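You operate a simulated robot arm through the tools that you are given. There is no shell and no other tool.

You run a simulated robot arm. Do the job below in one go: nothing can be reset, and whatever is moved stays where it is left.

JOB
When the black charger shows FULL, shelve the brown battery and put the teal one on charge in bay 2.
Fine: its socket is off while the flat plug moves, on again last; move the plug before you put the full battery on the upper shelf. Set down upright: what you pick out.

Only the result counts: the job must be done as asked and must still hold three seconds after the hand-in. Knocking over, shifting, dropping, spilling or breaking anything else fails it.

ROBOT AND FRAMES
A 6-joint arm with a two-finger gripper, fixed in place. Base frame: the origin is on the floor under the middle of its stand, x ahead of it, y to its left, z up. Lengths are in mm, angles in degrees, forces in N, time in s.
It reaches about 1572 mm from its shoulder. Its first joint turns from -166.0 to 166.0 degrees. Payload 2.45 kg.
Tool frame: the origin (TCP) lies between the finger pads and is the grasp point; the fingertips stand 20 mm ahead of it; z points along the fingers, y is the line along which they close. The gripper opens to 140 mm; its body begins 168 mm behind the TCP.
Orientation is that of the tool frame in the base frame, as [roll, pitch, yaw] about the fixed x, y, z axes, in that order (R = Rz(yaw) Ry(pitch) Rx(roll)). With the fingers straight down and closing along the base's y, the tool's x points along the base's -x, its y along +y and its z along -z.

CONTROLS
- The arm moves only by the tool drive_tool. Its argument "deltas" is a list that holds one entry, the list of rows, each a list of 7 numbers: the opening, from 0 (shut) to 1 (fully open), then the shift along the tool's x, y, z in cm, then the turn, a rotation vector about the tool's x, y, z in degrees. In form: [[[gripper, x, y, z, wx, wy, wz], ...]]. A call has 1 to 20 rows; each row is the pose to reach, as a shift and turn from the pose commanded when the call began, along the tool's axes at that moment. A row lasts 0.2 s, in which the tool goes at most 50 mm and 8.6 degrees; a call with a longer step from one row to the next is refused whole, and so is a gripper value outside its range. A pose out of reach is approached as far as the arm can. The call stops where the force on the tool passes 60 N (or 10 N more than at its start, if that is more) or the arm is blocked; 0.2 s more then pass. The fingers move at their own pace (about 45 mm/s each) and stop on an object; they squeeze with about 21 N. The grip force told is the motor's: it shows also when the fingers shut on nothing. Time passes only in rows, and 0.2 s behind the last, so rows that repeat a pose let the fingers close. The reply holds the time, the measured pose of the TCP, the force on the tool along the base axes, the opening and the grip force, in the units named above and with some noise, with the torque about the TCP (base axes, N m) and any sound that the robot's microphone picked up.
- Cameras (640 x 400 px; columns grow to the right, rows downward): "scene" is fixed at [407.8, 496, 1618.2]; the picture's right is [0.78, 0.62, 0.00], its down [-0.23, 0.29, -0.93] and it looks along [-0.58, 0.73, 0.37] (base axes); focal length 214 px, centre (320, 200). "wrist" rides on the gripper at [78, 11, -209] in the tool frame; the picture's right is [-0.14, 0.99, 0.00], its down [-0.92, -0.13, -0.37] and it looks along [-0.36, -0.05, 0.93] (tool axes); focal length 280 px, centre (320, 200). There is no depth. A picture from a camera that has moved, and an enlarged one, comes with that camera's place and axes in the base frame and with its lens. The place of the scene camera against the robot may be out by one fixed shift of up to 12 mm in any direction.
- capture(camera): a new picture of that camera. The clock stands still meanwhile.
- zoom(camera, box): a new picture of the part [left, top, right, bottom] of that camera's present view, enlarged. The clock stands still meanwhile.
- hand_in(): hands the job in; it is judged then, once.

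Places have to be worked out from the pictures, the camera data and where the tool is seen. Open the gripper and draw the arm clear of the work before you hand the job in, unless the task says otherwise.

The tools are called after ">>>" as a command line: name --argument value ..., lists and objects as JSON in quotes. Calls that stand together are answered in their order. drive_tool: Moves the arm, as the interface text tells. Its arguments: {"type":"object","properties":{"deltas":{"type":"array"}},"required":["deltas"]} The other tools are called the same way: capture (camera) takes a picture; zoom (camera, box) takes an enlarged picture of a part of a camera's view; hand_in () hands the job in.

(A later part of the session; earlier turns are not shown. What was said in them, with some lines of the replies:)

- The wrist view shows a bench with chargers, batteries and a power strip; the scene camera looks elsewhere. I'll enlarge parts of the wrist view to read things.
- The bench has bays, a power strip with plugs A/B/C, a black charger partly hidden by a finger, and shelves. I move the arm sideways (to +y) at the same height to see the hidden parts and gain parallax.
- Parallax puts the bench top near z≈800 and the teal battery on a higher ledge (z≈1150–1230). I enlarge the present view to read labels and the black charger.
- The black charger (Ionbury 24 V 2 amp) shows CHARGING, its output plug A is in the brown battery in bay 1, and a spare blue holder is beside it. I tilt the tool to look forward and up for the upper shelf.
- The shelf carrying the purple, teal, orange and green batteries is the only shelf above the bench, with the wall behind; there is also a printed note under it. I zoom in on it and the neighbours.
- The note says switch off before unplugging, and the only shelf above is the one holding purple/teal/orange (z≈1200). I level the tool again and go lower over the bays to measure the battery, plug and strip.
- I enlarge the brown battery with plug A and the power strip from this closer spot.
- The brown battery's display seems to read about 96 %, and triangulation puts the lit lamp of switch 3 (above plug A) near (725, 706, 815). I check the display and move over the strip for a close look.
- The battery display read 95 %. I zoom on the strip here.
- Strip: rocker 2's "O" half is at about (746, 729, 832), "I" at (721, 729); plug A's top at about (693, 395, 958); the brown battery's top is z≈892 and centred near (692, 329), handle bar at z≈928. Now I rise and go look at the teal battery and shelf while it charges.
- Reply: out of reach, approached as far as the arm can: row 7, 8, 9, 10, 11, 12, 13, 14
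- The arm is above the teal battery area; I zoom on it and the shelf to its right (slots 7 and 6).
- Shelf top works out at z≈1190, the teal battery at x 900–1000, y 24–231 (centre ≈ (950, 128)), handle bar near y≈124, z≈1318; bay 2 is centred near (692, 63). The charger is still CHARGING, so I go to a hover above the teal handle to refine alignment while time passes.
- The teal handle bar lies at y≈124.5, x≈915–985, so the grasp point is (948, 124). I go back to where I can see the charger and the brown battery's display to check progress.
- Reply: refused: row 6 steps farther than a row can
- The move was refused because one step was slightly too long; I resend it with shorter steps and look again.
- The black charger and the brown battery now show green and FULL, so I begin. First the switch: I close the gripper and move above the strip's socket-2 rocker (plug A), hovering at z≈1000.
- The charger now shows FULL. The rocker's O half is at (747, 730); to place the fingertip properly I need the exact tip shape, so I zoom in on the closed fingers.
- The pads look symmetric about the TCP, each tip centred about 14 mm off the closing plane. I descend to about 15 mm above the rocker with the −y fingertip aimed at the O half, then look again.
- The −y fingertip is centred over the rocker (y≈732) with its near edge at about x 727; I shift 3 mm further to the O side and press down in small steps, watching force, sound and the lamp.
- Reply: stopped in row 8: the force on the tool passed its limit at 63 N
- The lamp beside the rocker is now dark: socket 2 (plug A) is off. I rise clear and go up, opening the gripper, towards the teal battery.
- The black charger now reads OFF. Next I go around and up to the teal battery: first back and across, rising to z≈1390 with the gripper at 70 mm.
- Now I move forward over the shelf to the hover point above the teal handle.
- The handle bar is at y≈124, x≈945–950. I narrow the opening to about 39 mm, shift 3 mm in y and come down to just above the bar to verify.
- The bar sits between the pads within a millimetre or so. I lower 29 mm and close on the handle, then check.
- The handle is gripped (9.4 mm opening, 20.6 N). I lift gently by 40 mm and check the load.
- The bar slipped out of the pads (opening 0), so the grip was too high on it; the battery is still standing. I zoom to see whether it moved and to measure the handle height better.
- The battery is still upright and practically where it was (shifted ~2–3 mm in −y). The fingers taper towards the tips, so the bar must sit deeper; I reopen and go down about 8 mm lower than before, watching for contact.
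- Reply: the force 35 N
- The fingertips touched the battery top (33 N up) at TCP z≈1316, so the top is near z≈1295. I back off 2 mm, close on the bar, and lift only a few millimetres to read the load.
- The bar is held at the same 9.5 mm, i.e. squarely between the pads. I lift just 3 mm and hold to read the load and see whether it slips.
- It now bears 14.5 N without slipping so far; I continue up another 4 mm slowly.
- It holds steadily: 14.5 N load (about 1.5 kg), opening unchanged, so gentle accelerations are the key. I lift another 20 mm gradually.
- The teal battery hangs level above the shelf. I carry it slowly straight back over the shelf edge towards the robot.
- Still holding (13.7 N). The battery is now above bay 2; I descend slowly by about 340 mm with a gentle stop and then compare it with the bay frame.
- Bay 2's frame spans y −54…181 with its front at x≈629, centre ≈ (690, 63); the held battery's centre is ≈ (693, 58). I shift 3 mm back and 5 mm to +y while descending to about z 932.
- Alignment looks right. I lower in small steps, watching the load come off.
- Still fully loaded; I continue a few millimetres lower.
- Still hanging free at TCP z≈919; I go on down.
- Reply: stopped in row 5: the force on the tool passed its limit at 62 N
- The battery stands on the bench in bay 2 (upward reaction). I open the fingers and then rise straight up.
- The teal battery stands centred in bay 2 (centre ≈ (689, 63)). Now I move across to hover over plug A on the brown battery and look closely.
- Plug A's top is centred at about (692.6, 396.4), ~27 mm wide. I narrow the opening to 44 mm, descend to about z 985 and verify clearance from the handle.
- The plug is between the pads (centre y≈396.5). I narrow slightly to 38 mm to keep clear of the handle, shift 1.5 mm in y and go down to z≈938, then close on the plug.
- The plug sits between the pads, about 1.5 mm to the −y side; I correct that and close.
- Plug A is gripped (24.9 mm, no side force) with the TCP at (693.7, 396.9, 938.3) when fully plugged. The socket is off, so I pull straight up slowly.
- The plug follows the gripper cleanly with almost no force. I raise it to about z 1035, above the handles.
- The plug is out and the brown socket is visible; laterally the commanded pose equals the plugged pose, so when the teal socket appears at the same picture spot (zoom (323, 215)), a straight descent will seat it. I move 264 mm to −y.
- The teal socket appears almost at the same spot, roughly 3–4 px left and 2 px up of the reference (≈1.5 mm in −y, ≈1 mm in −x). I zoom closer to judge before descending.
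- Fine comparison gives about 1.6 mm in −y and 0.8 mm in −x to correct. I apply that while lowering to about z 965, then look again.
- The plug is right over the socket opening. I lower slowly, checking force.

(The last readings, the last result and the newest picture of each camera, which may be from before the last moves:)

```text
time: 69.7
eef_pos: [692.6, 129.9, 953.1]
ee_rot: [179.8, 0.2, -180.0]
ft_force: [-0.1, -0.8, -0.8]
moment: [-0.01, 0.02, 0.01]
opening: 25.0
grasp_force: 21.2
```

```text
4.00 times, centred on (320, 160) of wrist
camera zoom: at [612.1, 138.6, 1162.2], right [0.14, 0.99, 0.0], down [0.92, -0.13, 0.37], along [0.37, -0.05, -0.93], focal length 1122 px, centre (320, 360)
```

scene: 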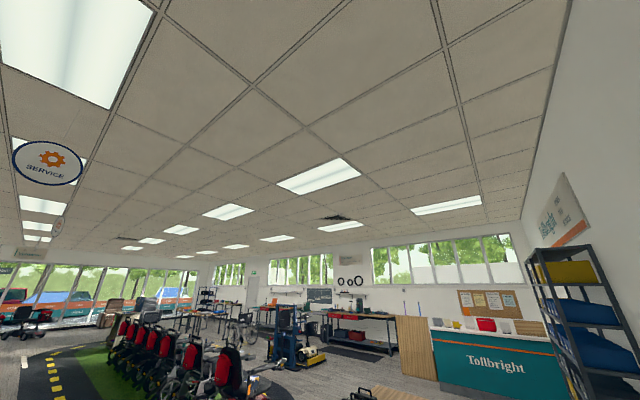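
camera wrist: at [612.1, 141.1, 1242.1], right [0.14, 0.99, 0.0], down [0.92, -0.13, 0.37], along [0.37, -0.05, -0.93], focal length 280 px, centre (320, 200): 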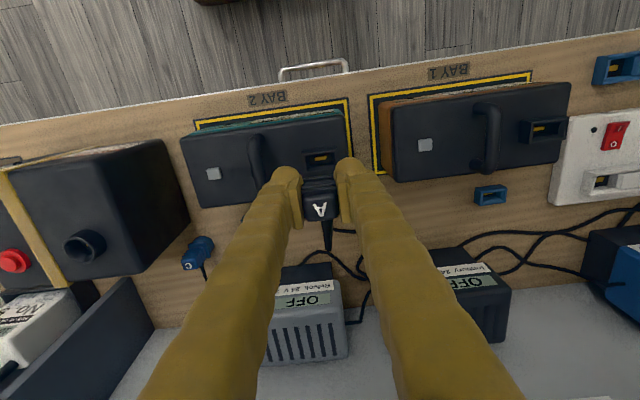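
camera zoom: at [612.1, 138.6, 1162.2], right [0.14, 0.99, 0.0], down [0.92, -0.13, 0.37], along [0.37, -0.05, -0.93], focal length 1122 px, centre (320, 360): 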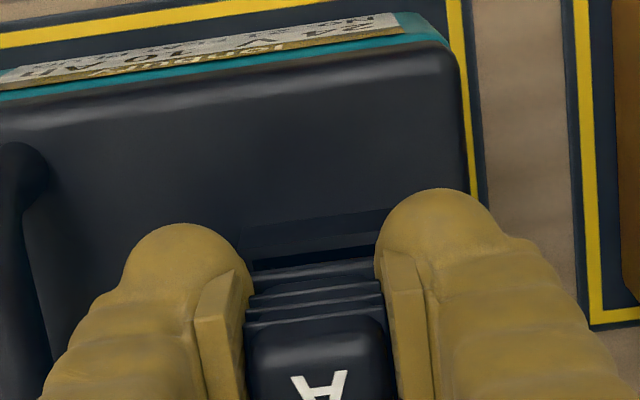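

No contact yet at z≈953; I go on towards the plugged height of about 938.

>>> drive_tool --deltas '[[[0, 0, 0, 0.2, 0, 0, 0], [0, 0, 0, 0.4, 0, 0, 0], [0, 0, 0, 0.6, 0, 0, 0], [0, 0, 0, 0.8, 0, 0, 0], [0, 0, 0, 0.8, 0, 0, 0]]]'

>>> zoom --camera "wrist" --box '[240, 110, 400, 210]'

```text
time: 70.9
eef_pos: [693.2, 129.9, 946.5]
ee_rot: [179.8, 0.1, -180.0]
ft_force: [0.8, 3.1, 0.5]
moment: [0.08, -0.02, 0.02]
opening: 24.8
grasp_force: 21.0
```

```text
4.00 times, centred on (320, 160) of wrist
camera zoom: at [612.9, 139.6, 1154.5], right [0.14, 0.99, 0.0], down [0.92, -0.13, 0.37], along [0.37, -0.05, -0.93], focal length 1122 px, centre (320, 360)
```

zoom: 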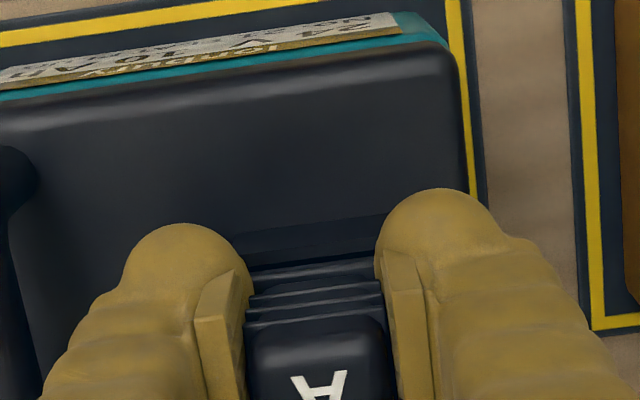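

A small +y side force (3 N) appears as the plug enters, so I ease 0.6 mm to +y and continue down.

>>> drive_tool --deltas '[[[0, 0, 0.06, 0.1, 0, 0, 0], [0, 0, 0.06, 0.3, 0, 0, 0], [0, 0, 0.06, 0.5, 0, 0, 0], [0, 0, 0.06, 0.7, 0, 0, 0], [0, 0, 0.06, 0.8, 0, 0, 0], [0, 0, 0.06, 0.8, 0, 0, 0]]]'

>>> zoom --camera "wrist" --box '[220, 110, 420, 235]'

```text
time: 72.3
eef_pos: [693.1, 131.7, 937.8]
ee_rot: [179.8, 0.2, 180.0]
ft_force: [-2.7, 0.7, 6.9]
moment: [-0.12, 0.08, -0.06]
opening: 24.9
grasp_force: 21.3
```

```text
3.20 times, centred on (320, 172) of wrist
camera zoom: at [612.3, 140.0, 1146.5], right [0.14, 0.99, 0.0], down [0.92, -0.13, 0.37], along [0.37, -0.05, -0.93], focal length 897 px, centre (320, 288)
```

zoom: 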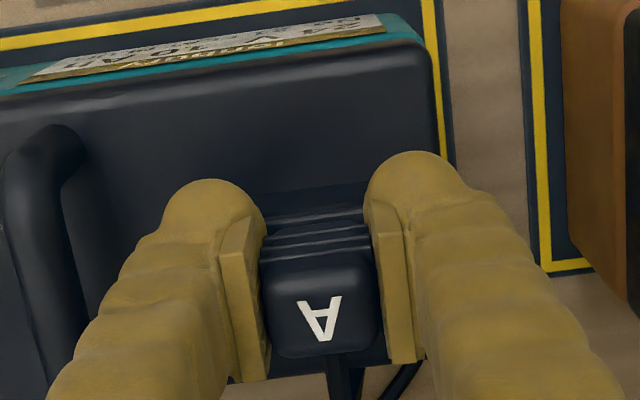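

Height matches the plugged state and there is a 7 N seating reaction. I press 2 mm further to make sure it is seated.

>>> drive_tool --deltas '[[[0, 0, 0, 0.1, 0, 0, 0], [0, 0, 0, 0.2, 0, 0, 0], [0, 0, 0, 0.2, 0, 0, 0]]]'

```text
time: 73.1
eef_pos: [692.1, 131.7, 935.1]
ee_rot: [179.8, 0.2, -179.9]
ft_force: [-4.4, 8.0, 30.3]
moment: [0.08, 0.06, 0.01]
opening: 24.8
grasp_force: 21.2
```

It is firmly seated (30 N). I relax the push, open to 38 mm and rise straight up.

>>> drive_tool --deltas '[[[0, 0, 0, -0.2, 0, 0, 0], [0.27, 0, 0, -0.2, 0, 0, 0], [0.27, 0, 0, -0.2, 0, 0, 0], [0.27, 0, 0, -0.2, 0, 0, 0], [0.27, 0, 0, -1, 0, 0, 0], [0.27, 0, 0, -2.5, 0, 0, 0], [0.27, 0, 0, -5, 0, 0, 0], [0.27, 0, 0, -9, 0, 0, 0], [0.27, 0, 0, -13.5, 0, 0, 0], [0.27, 0, 0, -17, 0, 0, 0], [0.27, 0, 0, -17, 0, 0, 0]]]'

>>> capture --camera "wrist"

>>> zoom --camera "wrist" --box '[200, 80, 440, 230]'

```text
time: 75.5
eef_pos: [692.6, 128.5, 1105.2]
ee_rot: [179.8, 0.1, 180.0]
ft_force: [-1.1, 0.4, -0.2]
moment: [-0.02, 0.0, 0.01]
opening: 37.6
grasp_force: 0.0
```

```text
taken
camera wrist: at [613.1, 138.1, 1314.7], right [0.14, 0.99, 0.0], down [0.92, -0.13, 0.37], along [0.37, -0.05, -0.93], focal length 280 px, centre (320, 200)
```

wrist: 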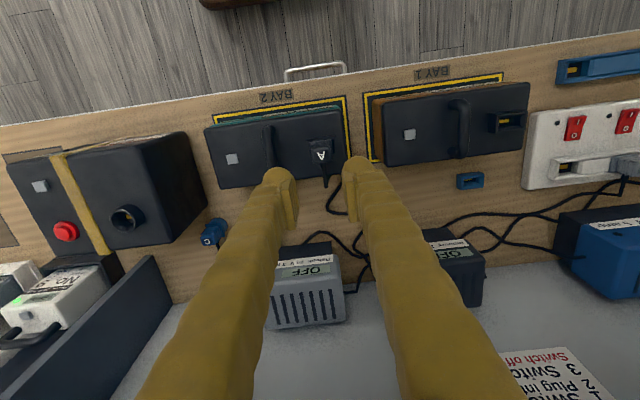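

```text
2.67 times, centred on (320, 155) of wrist
camera zoom: at [613.1, 138.1, 1314.7], right [0.14, 0.99, 0.0], down [0.92, -0.13, 0.37], along [0.37, -0.05, -0.93], focal length 748 px, centre (320, 320)
```

zoom: 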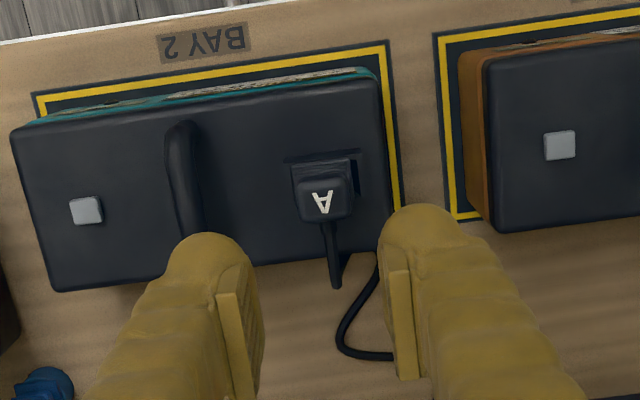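

Plug A sits in the teal battery in bay 2. Next I move over the brown battery's handle and check alignment.

>>> drive_tool --deltas '[[[0.28, 0, 2, 0, 0, 0, 0], [0.28, 0, 6, 0, 0, 0, 0], [0.28, 0, 10.5, 0, 0, 0, 0], [0.28, 0, 15, 0.5, 0, 0, 0], [0.28, 0, 18.5, 2, 0, 0, 0], [0.28, 0, 19.8, 4.5, 0, 0, 0], [0.28, 0, 19.8, 8, 0, 0, 0], [0.28, 0, 19.8, 11, 0, 0, 0], [0.28, 0, 19.8, 12.5, 0, 0, 0], [0.28, 0, 19.8, 12.5, 0, 0, 0]]]'

>>> capture --camera "wrist"

>>> zoom --camera "wrist" --box '[200, 80, 440, 230]'

```text
time: 77.7
eef_pos: [692.9, 328.2, 981.2]
ee_rot: [179.8, 0.3, -179.9]
ft_force: [0.2, 0.4, 0.4]
moment: [-0.01, -0.04, 0.0]
opening: 39.2
grasp_force: 0.1
```

```text
taken
camera wrist: at [612.8, 336.7, 1190.4], right [0.14, 0.99, 0.0], down [0.92, -0.13, 0.37], along [0.37, -0.05, -0.93], focal length 280 px, centre (320, 200)
```

wrist: 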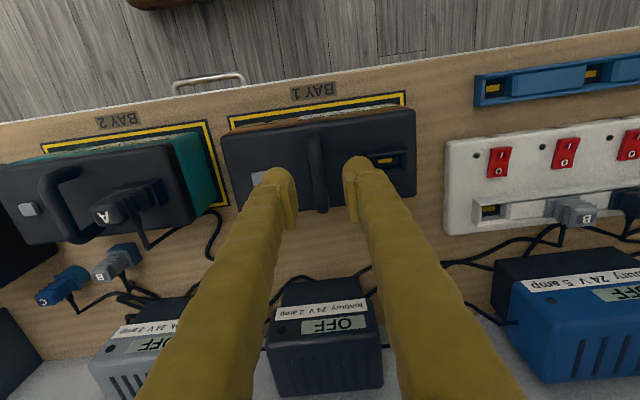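

```text
2.67 times, centred on (320, 155) of wrist
camera zoom: at [612.8, 336.7, 1190.4], right [0.14, 0.99, 0.0], down [0.92, -0.13, 0.37], along [0.37, -0.05, -0.93], focal length 748 px, centre (320, 320)
```

zoom: 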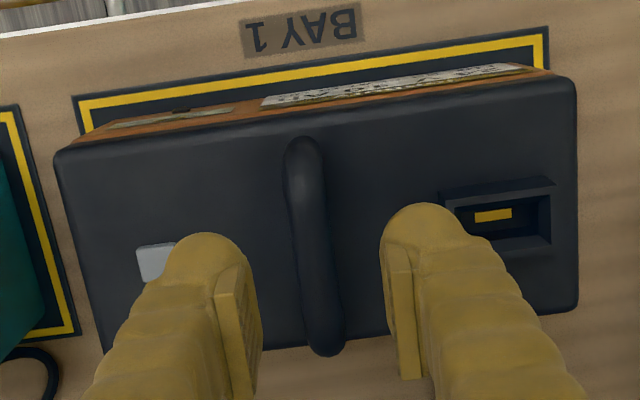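

The bar is at y≈323.8, so I shift 4.4 mm to −y, lower to z≈917 (same depth that held the teal one) and close.

>>> drive_tool --deltas '[[[0.28, 0, -0.44, 0, 0, 0, 0], [0.28, 0, -0.44, 1.5, 0, 0, 0], [0.28, 0, -0.44, 3.2, 0, 0, 0], [0.28, 0, -0.44, 4.8, 0, 0, 0], [0.28, 0, -0.44, 5.8, 0, 0, 0], [0.28, 0, -0.44, 6.4, 0, 0, 0], [0.28, 0, -0.44, 6.4, 0, 0, 0]]]'

>>> zoom --camera "wrist" --box '[220, 110, 420, 235]'

```text
time: 79.3
eef_pos: [692.6, 323.7, 916.7]
ee_rot: [179.9, 0.3, 180.0]
ft_force: [-0.3, -0.1, 0.3]
moment: [0.02, 0.02, 0.01]
opening: 39.0
grasp_force: 0.1
```

```text
3.20 times, centred on (320, 172) of wrist
camera zoom: at [613.3, 333.7, 1125.4], right [0.14, 0.99, 0.0], down [0.92, -0.13, 0.37], along [0.37, -0.05, -0.93], focal length 897 px, centre (320, 288)
```

zoom: 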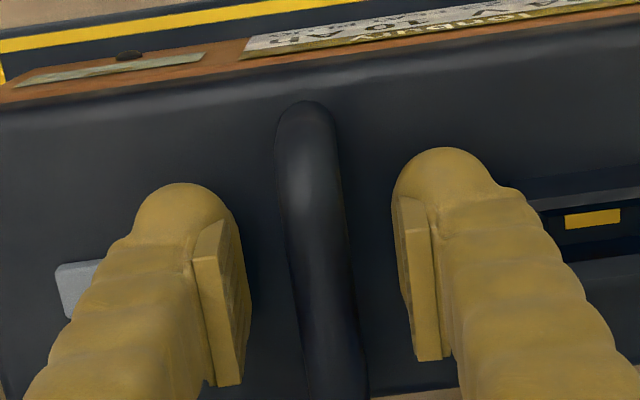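

No contact and the bar is centred; I close on it.

>>> drive_tool --deltas '[[[0, 0, 0, 0.05, 0, 0, 0], [0, 0, 0, 0.05, 0, 0, 0], [0, 0, 0, 0.05, 0, 0, 0], [0, 0, 0, 0.05, 0, 0, 0], [0, 0, 0, 0.05, 0, 0, 0]]]'

```text
time: 80.5
eef_pos: [692.8, 323.8, 915.6]
ee_rot: [179.9, 0.3, 180.0]
ft_force: [-1.2, 5.5, 0.0]
moment: [-0.04, 0.02, 0.05]
opening: 9.3
grasp_force: 21.4
```

The grip shows a 5.5 N side force to +y (as in the failed first teal grip), so I ease 1 mm to +y to balance it before lifting.

>>> drive_tool --deltas '[[[0, 0, 0.05, 0, 0, 0, 0], [0, 0, 0.1, 0, 0, 0, 0], [0, 0, 0.1, 0, 0, 0, 0]]]'

```text
time: 81.3
eef_pos: [692.3, 325.8, 915.6]
ee_rot: [179.8, 0.2, -180.0]
ft_force: [-1.5, -0.7, 0.2]
moment: [-0.03, 0.11, -0.03]
opening: 9.1
grasp_force: 20.8
```

The side force is gone. I lift very slowly by 7 mm and read the load.

>>> drive_tool --deltas '[[[0, 0, 0, -0.1, 0, 0, 0], [0, 0, 0, -0.2, 0, 0, 0], [0, 0, 0, -0.3, 0, 0, 0], [0, 0, 0, -0.4, 0, 0, 0], [0, 0, 0, -0.5, 0, 0, 0], [0, 0, 0, -0.6, 0, 0, 0], [0, 0, 0, -0.7, 0, 0, 0], [0, 0, 0, -0.7, 0, 0, 0]]]'

>>> zoom --camera "wrist" --box '[200, 80, 440, 230]'

```text
time: 83.1
eef_pos: [692.2, 324.9, 924.0]
ee_rot: [-180.0, 0.2, 180.0]
ft_force: [-0.4, 0.4, -15.6]
moment: [-0.06, 0.01, 0.03]
opening: 9.3
grasp_force: 20.8
```

```text
2.67 times, centred on (320, 155) of wrist
camera zoom: at [612.2, 334.3, 1132.3], right [0.14, 0.99, 0.0], down [0.92, -0.13, 0.37], along [0.37, -0.05, -0.93], focal length 748 px, centre (320, 320)
```

zoom: 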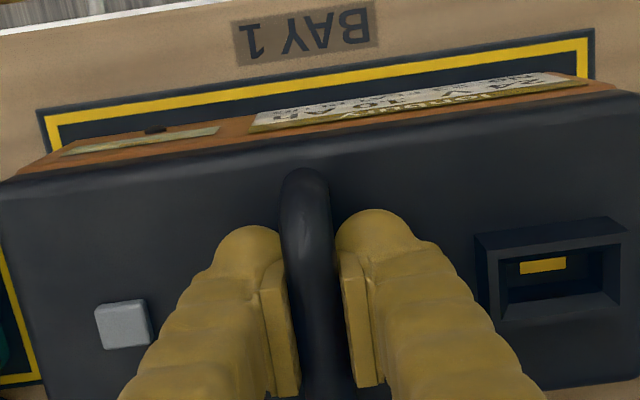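

Load 15.6 N, holding. I raise it gradually with small accelerations.

>>> drive_tool --deltas '[[[0, 0, 0, -0.2, 0, 0, 0], [0, 0, 0, -0.6, 0, 0, 0], [0, 0, 0, -1.2, 0, 0, 0], [0, 0, 0, -2, 0, 0, 0], [0, 0, 0, -3, 0, 0, 0], [0, 0, 0, -4.3, 0, 0, 0], [0, 0, 0, -5.9, 0, 0, 0], [0, 0, 0, -7.8, 0, 0, 0], [0, 0, 0, -10, 0, 0, 0], [0, 0, 0, -12.3, 0, 0, 0], [0, 0, 0, -14.6, 0, 0, 0], [0, 0, 0, -16.9, 0, 0, 0], [0, 0, 0, -19.2, 0, 0, 0], [0, 0, 0, -21.5, 0, 0, 0], [0, 0, 0, -23.6, 0, 0, 0], [0, 0, 0, -25.4, 0, 0, 0], [0, 0, 0, -26.9, 0, 0, 0], [0, 0, 0, -28, 0, 0, 0], [0, 0, 0, -28.7, 0, 0, 0], [0, 0, 0, -29, 0, 0, 0]]]'

>>> capture --camera "wrist"

```text
time: 87.3
eef_pos: [688.4, 325.1, 1214.3]
ee_rot: [179.8, 0.2, -180.0]
ft_force: [0.6, 1.2, -13.5]
moment: [-0.04, 0.03, -0.02]
opening: 8.8
grasp_force: 21.2
```

```text
taken
camera wrist: at [610.0, 334.0, 1422.7], right [0.14, 0.99, 0.0], down [0.92, -0.13, 0.37], along [0.37, -0.05, -0.93], focal length 280 px, centre (320, 200)
```

wrist: 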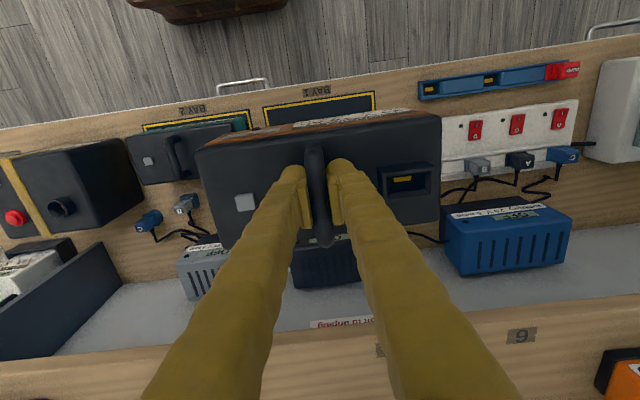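

Held well. I continue up to about z 1347 while moving sideways to y≈190.

>>> drive_tool --deltas '[[[0, 0, -0.2, -0.2, 0, 0, 0], [0, 0, -0.6, -0.6, 0, 0, 0], [0, 0, -1.2, -1.2, 0, 0, 0], [0, 0, -2, -2, 0, 0, 0], [0, 0, -3, -3, 0, 0, 0], [0, 0, -4.2, -4.2, 0, 0, 0], [0, 0, -5.5, -5.5, 0, 0, 0], [0, 0, -6.9, -6.9, 0, 0, 0], [0, 0, -8.3, -8.3, 0, 0, 0], [0, 0, -9.6, -9.6, 0, 0, 0], [0, 0, -10.8, -10.8, 0, 0, 0], [0, 0, -11.9, -11.8, 0, 0, 0], [0, 0, -12.7, -12.6, 0, 0, 0], [0, 0, -13.2, -13.1, 0, 0, 0], [0, 0, -13.5, -13.3, 0, 0, 0], [0, 0, -13.5, -13.3, 0, 0, 0]]]'

>>> capture --camera "wrist"

```text
time: 90.7
eef_pos: [689.2, 188.7, 1347.6]
ee_rot: [179.9, 0.2, 179.9]
ft_force: [0.1, -0.3, -13.5]
moment: [-0.02, 0.0, 0.0]
opening: 9.4
grasp_force: 21.0
```

```text
taken
camera wrist: at [609.2, 198.8, 1555.2], right [0.14, 0.99, 0.0], down [0.92, -0.13, 0.37], along [0.37, -0.05, -0.93], focal length 280 px, centre (320, 200)
```

wrist: 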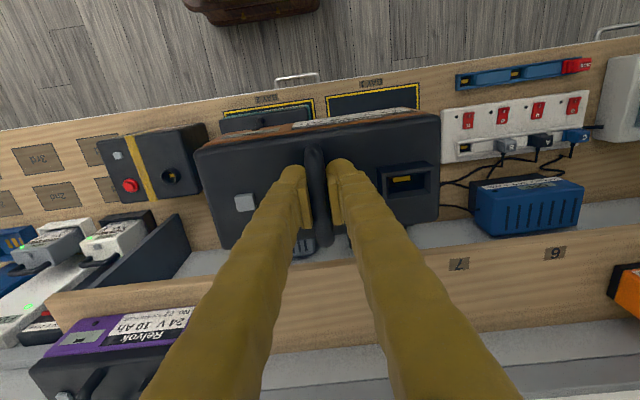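

Now forward over the shelf to x≈944, slowly.

>>> drive_tool --deltas '[[[0, -0.3, 0, 0, 0, 0, 0], [0, -0.9, 0, 0, 0, 0, 0], [0, -1.8, 0, 0, 0, 0, 0], [0, -3, 0, 0, 0, 0, 0], [0, -4.5, 0, 0, 0, 0, 0], [0, -6.2, 0, 0, 0, 0, 0], [0, -8, 0, 0, 0, 0, 0], [0, -9.8, 0, 0, 0, 0, 0], [0, -11.6, 0, 0, 0, 0, 0], [0, -13.4, 0, 0, 0, 0, 0], [0, -15.2, 0, 0, 0, 0, 0], [0, -17, 0, 0, 0, 0, 0], [0, -18.8, 0, 0, 0, 0, 0], [0, -20.5, 0, 0, 0, 0, 0], [0, -22, 0, 0, 0, 0, 0], [0, -23.3, 0, 0, 0, 0, 0], [0, -24.3, 0, 0, 0, 0, 0], [0, -25, 0, 0, 0, 0, 0], [0, -25.4, 0, 0, 0, 0, 0], [0, -25.4, 0, 0, 0, 0, 0]]]'

>>> capture --camera "wrist"

```text
time: 94.9
eef_pos: [944.1, 189.8, 1346.3]
ee_rot: [179.9, 0.2, -180.0]
ft_force: [0.2, 0.0, -15.1]
moment: [0.02, 0.04, 0.01]
opening: 9.4
grasp_force: 20.7
```

```text
taken
camera wrist: at [865.4, 198.5, 1555.6], right [0.14, 0.99, 0.0], down [0.92, -0.13, 0.37], along [0.37, -0.05, -0.93], focal length 280 px, centre (320, 200)
```

wrist: 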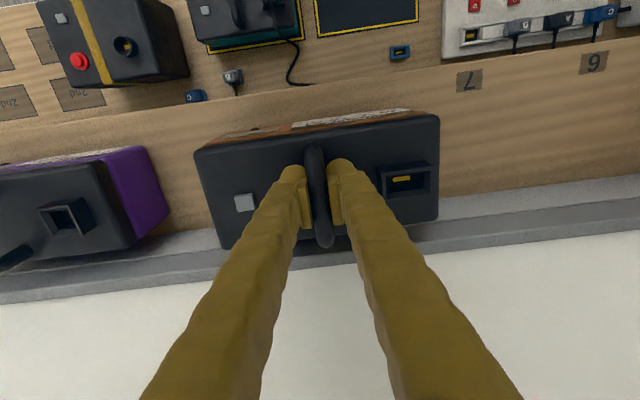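

Clear of the purple battery. I lower to about 1326 first.

>>> drive_tool --deltas '[[[0, 0, 0, 0.2, 0, 0, 0], [0, 0, 0, 0.5, 0, 0, 0], [0, 0, 0, 0.9, 0, 0, 0], [0, 0, 0, 1.3, 0, 0, 0], [0, 0, 0, 1.6, 0, 0, 0], [0, 0, 0, 1.9, 0, 0, 0], [0, 0, 0, 2.0, 0, 0, 0], [0, 0, 0, 2.0, 0, 0, 0]]]'

```text
time: 96.7
eef_pos: [944.2, 190.8, 1327.0]
ee_rot: [180.0, 0.2, 179.9]
ft_force: [-0.3, 0.1, -13.9]
moment: [-0.01, 0.02, 0.02]
opening: 9.5
grasp_force: 20.8
```

Still hanging free; I lower in 1.5 mm steps.

>>> drive_tool --deltas '[[[0, 0, 0, 0.15, 0, 0, 0], [0, 0, 0, 0.3, 0, 0, 0], [0, 0, 0, 0.45, 0, 0, 0], [0, 0, 0, 0.6, 0, 0, 0], [0, 0, 0, 0.6, 0, 0, 0]]]'

```text
time: 97.9
eef_pos: [943.8, 189.7, 1321.2]
ee_rot: [179.9, 0.2, -180.0]
ft_force: [0.1, -0.4, -13.3]
moment: [0.03, 0.01, -0.04]
opening: 9.4
grasp_force: 21.5
```

Not yet down; a few more small steps.

>>> drive_tool --deltas '[[[0, 0, 0, 0.1, 0, 0, 0], [0, 0, 0, 0.2, 0, 0, 0], [0, 0, 0, 0.3, 0, 0, 0], [0, 0, 0, 0.35, 0, 0, 0]]]'

```text
time: 98.9
eef_pos: [943.9, 188.9, 1317.4]
ee_rot: [179.8, 0.1, 179.9]
ft_force: [0.2, 0.2, -13.6]
moment: [0.04, -0.02, 0.01]
opening: 9.5
grasp_force: 21.2
```

>>> drive_tool --deltas '[[[0, 0, 0, 0.1, 0, 0, 0], [0, 0, 0, 0.2, 0, 0, 0], [0, 0, 0, 0.3, 0, 0, 0], [0, 0, 0, 0.3, 0, 0, 0]]]'

```text
time: 99.9
eef_pos: [943.4, 188.8, 1316.7]
ee_rot: [179.8, 0.5, 180.0]
ft_force: [6.2, -8.5, 23.5]
moment: [0.07, 0.05, -0.07]
opening: 9.7
grasp_force: 20.6
```

The load has turned into a 23 N upward reaction: the brown battery stands on the upper shelf. I release and rise straight up.

>>> drive_tool --deltas '[[[0, 0, 0, -0.15, 0, 0, 0], [0.28, 0, 0, -0.15, 0, 0, 0], [0.28, 0, 0, -0.15, 0, 0, 0], [0.28, 0, 0, -0.2, 0, 0, 0], [0.28, 0, 0, -0.6, 0, 0, 0], [0.28, 0, 0, -1.8, 0, 0, 0], [0.28, 0, 0, -3.6, 0, 0, 0], [0.28, 0, 0, -5.5, 0, 0, 0], [0.28, 0, 0, -6.5, 0, 0, 0], [0.28, 0, 0, -6.5, 0, 0, 0]]]'

>>> capture --camera "wrist"

```text
time: 102.1
eef_pos: [945.1, 190.0, 1379.0]
ee_rot: [179.9, 0.2, -180.0]
ft_force: [0.0, -0.5, 0.3]
moment: [0.02, -0.02, -0.01]
opening: 38.9
grasp_force: 0.0
```

```text
taken
camera wrist: at [865.0, 198.8, 1587.6], right [0.14, 0.99, 0.0], down [0.92, -0.13, 0.37], along [0.37, -0.05, -0.93], focal length 280 px, centre (320, 200)
```

wrist: 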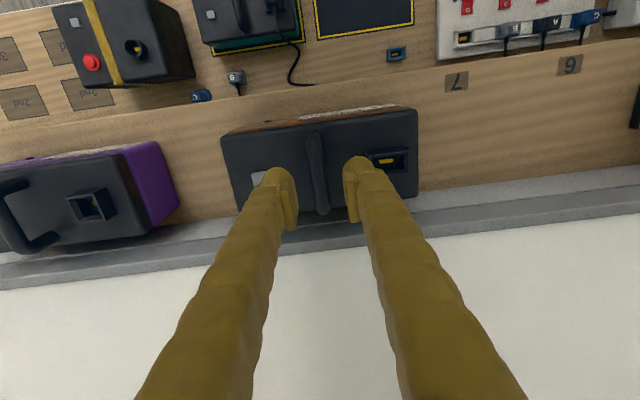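

The brown battery stands upright on the upper shelf. Now back out and across to the strip, closing the gripper for the last step, the switch.

>>> drive_tool --deltas '[[[0.28, 4.25, 0, 0, 0, 0, 0], [0.28, 8.5, 0, 0, 0, 0, 0], [0.28, 12.75, 0, 0, 0, 0, 0], [0, 17, 0, 0, 0, 0, 0], [0, 21.25, 0, 0, 0, 0, 0], [0, 25.5, 0, 0, 0, 0, 0], [0, 26.3, 4.3, 1.74, 0, 0, 0], [0, 27.1, 8.6, 3.48, 0, 0, 0], [0, 27.9, 12.9, 5.22, 0, 0, 0], [0, 28.7, 17.2, 6.96, 0, 0, 0], [0, 29.5, 21.5, 8.7, 0, 0, 0], [0, 28.64, 25.28, 11.17, 0, 0, 0], [0, 27.79, 29.06, 13.64, 0, 0, 0], [0, 26.93, 32.84, 16.1, 0, 0, 0], [0, 26.08, 36.6, 18.57, 0, 0, 0], [0, 25.2, 40.4, 21, 0, 0, 0], [0, 24.4, 44.2, 23.5, 0, 0, 0], [0, 23.5, 47.9, 26, 0, 0, 0], [0, 22.7, 51.7, 28.4, 0, 0, 0], [0, 21.8, 55.5, 30.9, 0, 0, 0]]]'

>>> capture --camera "wrist"

```text
time: 106.3
eef_pos: [727.3, 746.1, 1073.9]
ee_rot: [179.7, 0.3, 179.9]
ft_force: [0.2, -0.2, 1.0]
moment: [0.06, -0.03, 0.03]
opening: 0.0
grasp_force: 20.7
```

```text
taken
camera wrist: at [647.4, 754.0, 1283.1], right [0.14, 0.99, 0.0], down [0.92, -0.13, 0.37], along [0.37, -0.05, -0.93], focal length 280 px, centre (320, 200)
```

wrist: 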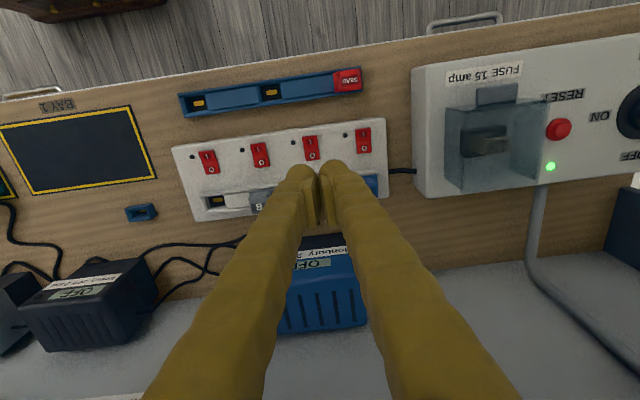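

I descend to just above the rocker and check the fingertip against the "I" half.

>>> drive_tool --deltas '[[[0, 0, 0, 4, 0, 0, 0], [0, 0, 0, 8.5, 0, 0, 0], [0, 0, 0, 13, 0, 0, 0], [0, 0, 0, 17, 0, 0, 0], [0, 0, 0, 19.5, 0, 0, 0], [0, 0, 0, 20.2, 0, 0, 0], [0, 0, 0, 20.2, 0, 0, 0]]]'

>>> zoom --camera "wrist" --box '[220, 100, 420, 225]'

>>> capture --camera "wrist"

```text
time: 107.9
eef_pos: [727.1, 746.9, 869.2]
ee_rot: [179.8, 0.2, -180.0]
ft_force: [0.2, -0.3, 0.3]
moment: [0.06, 0.03, 0.02]
opening: 0.0
grasp_force: 21.2
```

```text
3.20 times, centred on (320, 162) of wrist
camera zoom: at [646.9, 756.0, 1077.9], right [0.14, 0.99, 0.0], down [0.92, -0.13, 0.37], along [0.37, -0.05, -0.93], focal length 897 px, centre (320, 320)
```

zoom: 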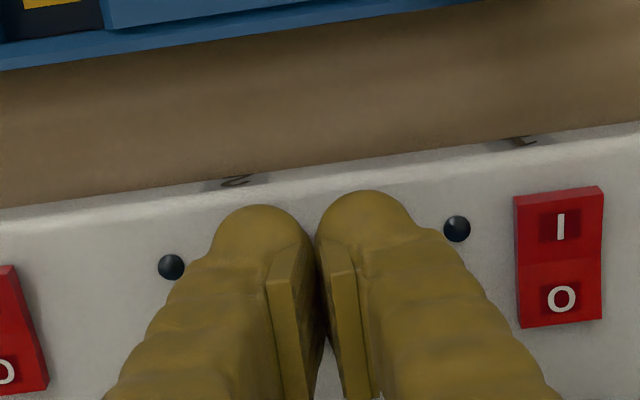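

```text
taken
camera wrist: at [646.9, 756.0, 1077.9], right [0.14, 0.99, 0.0], down [0.92, -0.13, 0.37], along [0.37, -0.05, -0.93], focal length 280 px, centre (320, 200)
```

wrist: 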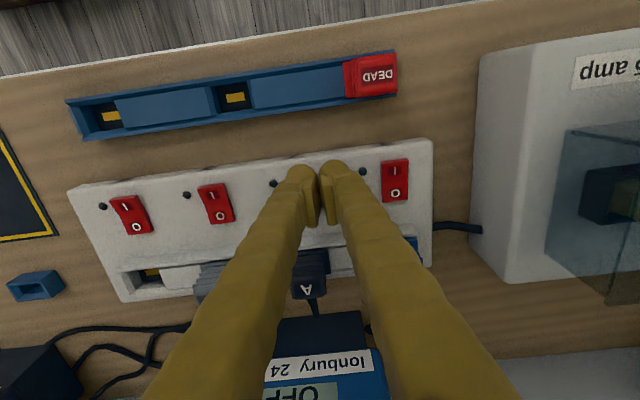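

The fingertip covers the I half (centre ≈ x 727, y 732). I press down in small steps as before.

>>> drive_tool --deltas '[[[0, 0, 0, 0.4, 0, 0, 0], [0, 0, 0, 0.8, 0, 0, 0], [0, 0, 0, 1.1, 0, 0, 0], [0, 0, 0, 1.4, 0, 0, 0], [0, 0, 0, 1.7, 0, 0, 0], [0, 0, 0, 2.0, 0, 0, 0], [0, 0, 0, 2.2, 0, 0, 0], [0, 0, 0, 2.4, 0, 0, 0]]]'

>>> zoom --camera "wrist" --box '[220, 100, 420, 225]'

```text
time: 109.6
eef_pos: [727.8, 746.0, 851.3]
ee_rot: [179.7, 0.3, 179.9]
ft_force: [-5.8, -2.6, 12.6]
moment: [-0.17, -0.01, -0.04]
opening: 0.0
grasp_force: 21.2
stopped in row 8: the force on the tool passed its limit at 65 N (the readings are from after the stop); the commanded pose is now the measured one
```

```text
3.20 times, centred on (320, 162) of wrist
camera zoom: at [648.3, 755.3, 1059.8], right [0.14, 0.99, 0.01], down [0.92, -0.13, 0.37], along [0.37, -0.05, -0.93], focal length 897 px, centre (320, 320)
```

zoom: 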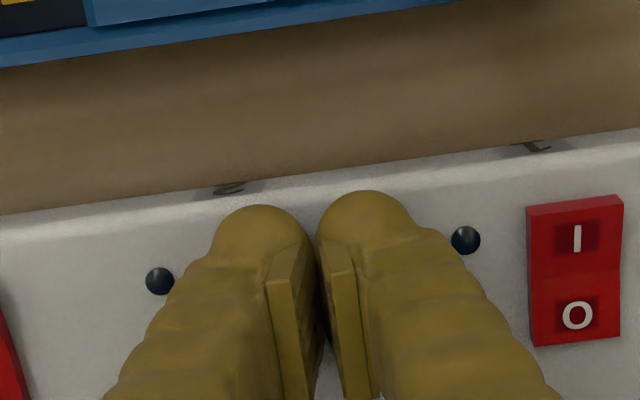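

The lamp is still dark. I rise a little and look at the rocker's state.

>>> drive_tool --deltas '[[[0, 0, 0, -1, 0, 0, 0], [0, 0, 0, -4, 0, 0, 0], [0, 0, 0, -8.5, 0, 0, 0], [0, 2, 0, -12, 0, 0, 0], [0, 5, 0, -15, 0, 0, 0], [0, 5, 0, -15, 0, 0, 0]]]'

>>> capture --camera "wrist"

>>> zoom --camera "wrist" --box '[220, 140, 420, 265]'

```text
time: 111.0
eef_pos: [676.2, 745.1, 999.3]
ee_rot: [179.7, 0.3, 180.0]
ft_force: [0.4, -0.2, -1.1]
moment: [-0.02, -0.02, 0.0]
opening: 0.0
grasp_force: 21.3
```

```text
taken
camera wrist: at [597.2, 754.2, 1208.9], right [0.14, 0.99, 0.01], down [0.92, -0.13, 0.37], along [0.37, -0.05, -0.93], focal length 280 px, centre (320, 200)
```

wrist: 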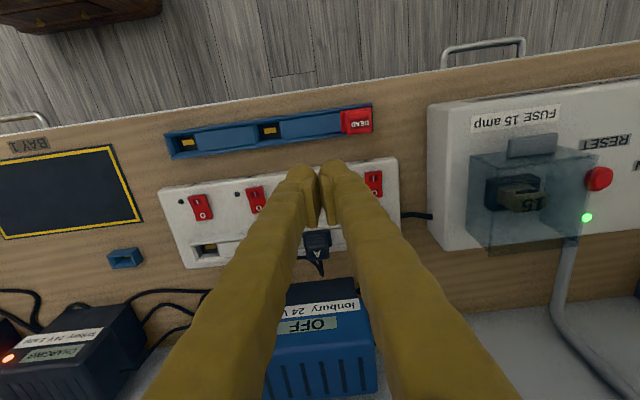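

```text
3.20 times, centred on (320, 202) of wrist
camera zoom: at [597.2, 754.2, 1208.9], right [0.14, 0.99, 0.01], down [0.92, -0.13, 0.37], along [0.37, -0.05, -0.93], focal length 897 px, centre (320, 192)
```

zoom: 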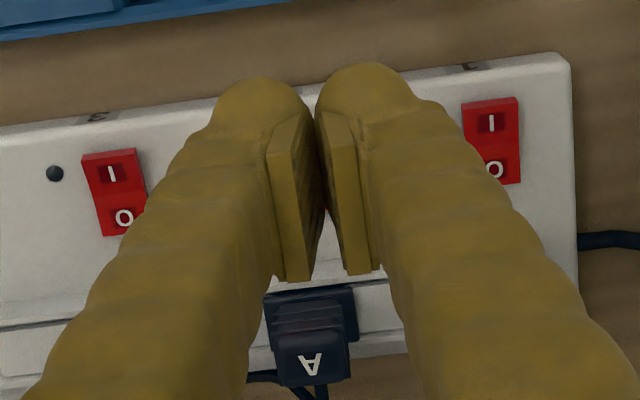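

The black charger now reads CHARGING with its orange light, so the socket did switch on. I withdraw up and back, open the gripper, and verify the lamp and everything else.

>>> drive_tool --deltas '[[[0, 1, -2, -4, 0, 0, 0], [0.3, 2, -5, -7, 0, 0, 0], [0.6, 3, -8.5, -10, 0, 0, 0], [1, 4, -12, -13, 0, 0, 0], [1, 5, -15.5, -16, 0, 0, 0], [1, 6, -19, -19, 0, 0, 0], [1, 7, -22.5, -22, 0, 0, 0], [1, 8, -26, -25, 0, 0, 0], [1, 8, -30, -27.5, 0, 0, 0], [1, 8, -34, -30, 0, 0, 0], [1, 8, -34, -30, 0, 0, 0]]]'

>>> capture --camera "wrist"

>>> zoom --camera "wrist" --box '[440, 90, 640, 215]'

>>> zoom --camera "wrist" --box '[220, 180, 440, 318]'

```text
time: 113.4
eef_pos: [597.3, 406.1, 1298.5]
ee_rot: [179.7, 0.5, 180.0]
ft_force: [0.2, 0.4, -1.0]
moment: [0.0, 0.01, 0.02]
opening: 140.0
grasp_force: 0.0
```

```text
taken
camera wrist: at [516.9, 413.8, 1507.0], right [0.14, 0.99, 0.01], down [0.92, -0.13, 0.37], along [0.37, -0.05, -0.93], focal length 280 px, centre (320, 200)
```

wrist: 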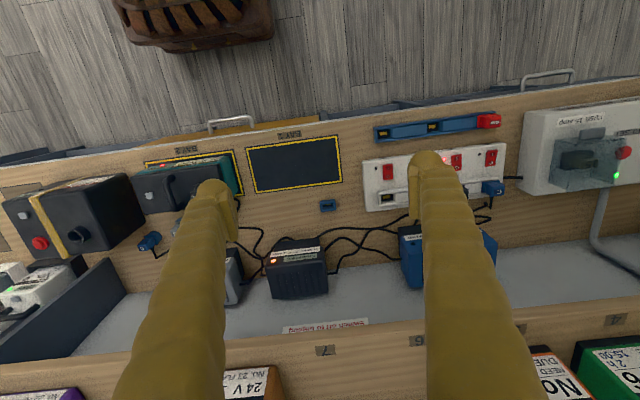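

```text
3.20 times, centred on (540, 152) of wrist
camera zoom: at [516.9, 413.8, 1507.0], right [0.14, 0.99, 0.01], down [0.92, -0.13, 0.37], along [0.37, -0.05, -0.93], focal length 897 px, centre (-384, 352)
```

zoom: 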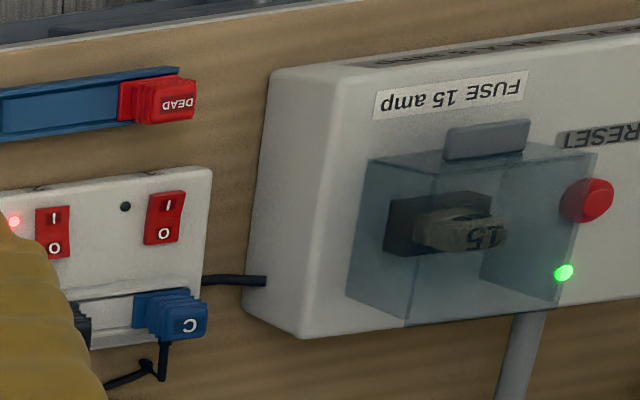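

```text
2.90 times, centred on (330, 249) of wrist
camera zoom: at [516.9, 413.8, 1507.0], right [0.14, 0.99, 0.01], down [0.92, -0.13, 0.37], along [0.37, -0.05, -0.93], focal length 813 px, centre (291, 58)
```

zoom: 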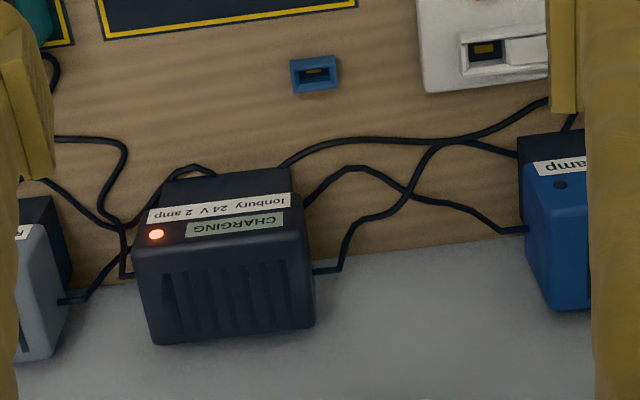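

The socket lamp is lit and the charger shows CHARGING; the teal battery's lamp glows too. I shift once more to check the teal and brown batteries in full before handing in.

>>> drive_tool --deltas '[[[1, 0.5, -4, -1, 0, 0, 0], [1, 1, -8, -2, 0, 0, 0], [1, 1.5, -12, -3, 0, 0, 0], [1, 2, -16, -4, 0, 0, 0], [1, 2.5, -20, -5, 0, 0, 0], [1, 3, -24, -6, 0, 0, 0], [1, 3, -24, -6, 0, 0, 0]]]'

>>> capture --camera "wrist"

>>> zoom --camera "wrist" --box '[210, 100, 430, 237]'

>>> zoom --camera "wrist" --box '[200, 240, 440, 390]'

```text
time: 115.0
eef_pos: [565.1, 165.0, 1358.7]
ee_rot: [179.7, 0.3, -179.9]
ft_force: [0.7, 0.0, 0.8]
moment: [-0.02, 0.01, -0.01]
opening: 139.9
grasp_force: 0.1
```

```text
taken
camera wrist: at [485.4, 174.1, 1567.7], right [0.14, 0.99, 0.01], down [0.92, -0.13, 0.37], along [0.37, -0.05, -0.93], focal length 280 px, centre (320, 200)
```

wrist: 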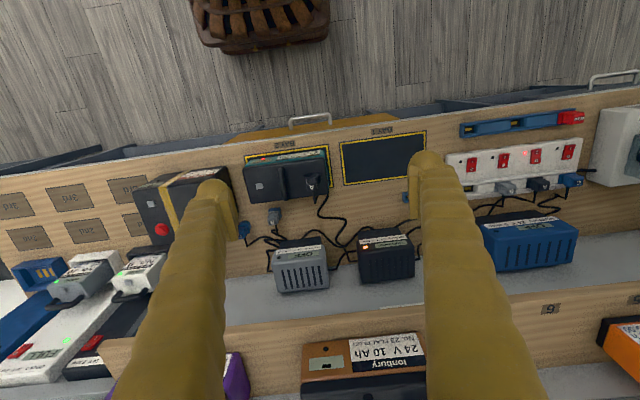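

```text
2.91 times, centred on (320, 168) of wrist
camera zoom: at [485.4, 174.1, 1567.7], right [0.14, 0.99, 0.01], down [0.92, -0.13, 0.37], along [0.37, -0.05, -0.93], focal length 816 px, centre (320, 292)
```

zoom: 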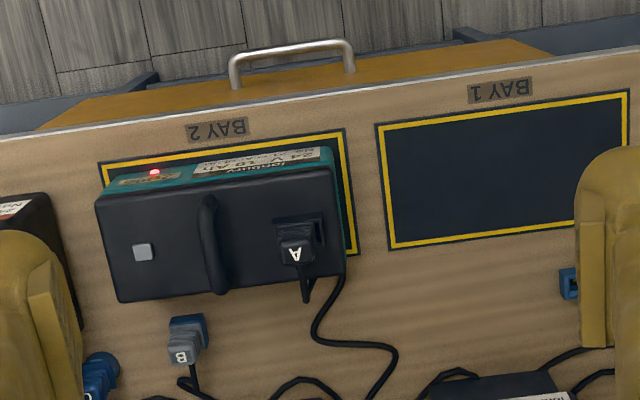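

```text
2.67 times, centred on (320, 315) of wrist
camera zoom: at [485.4, 174.1, 1567.7], right [0.14, 0.99, 0.01], down [0.92, -0.13, 0.37], along [0.37, -0.05, -0.93], focal length 748 px, centre (320, -107)
```

zoom: 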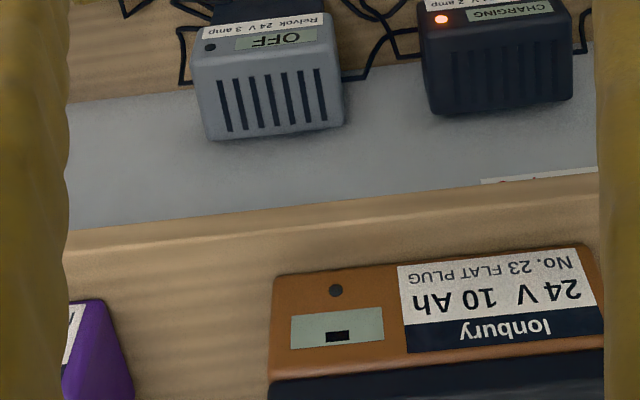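

Everything is in place. The teal battery is upright in bay 2 with plug A in it and its lamp on, the charger reads CHARGING, and socket 2's lamp is lit. The brown battery stands upright on the upper shelf, and the open gripper is clear of the work, so I hand in.

>>> hand_in

```text
The job is handed in.
```

The job is done and handed in; I don't have the judging result.

1. **Waiting for FULL:** I touched nothing until the black charger (Ionbury 24 V, 2 amp) showed FULL, about 14 s in.
2. **Socket off:** I switched off socket 2 on the power strip, and the charger went to OFF.
3. **Teal battery:** it stands upright and centred in bay 2. My first lift slipped off the handle and left the battery standing, shifted 2–3 mm on the shelf. The second lift held.
4. **Flat plug:** with the socket still off, I moved plug A from the brown battery to the teal one and pressed it in firmly.
5. **Brown battery:** it stands upright on the upper shelf, between the purple battery and slot 7.
6. **Socket on last:** I switched socket 2 back on. Its lamp is lit, the charger reads CHARGING and the teal battery's lamp is on.

In the last pictures I saw nothing else knocked over or moved. The gripper was open and clear of the bench at hand-in.
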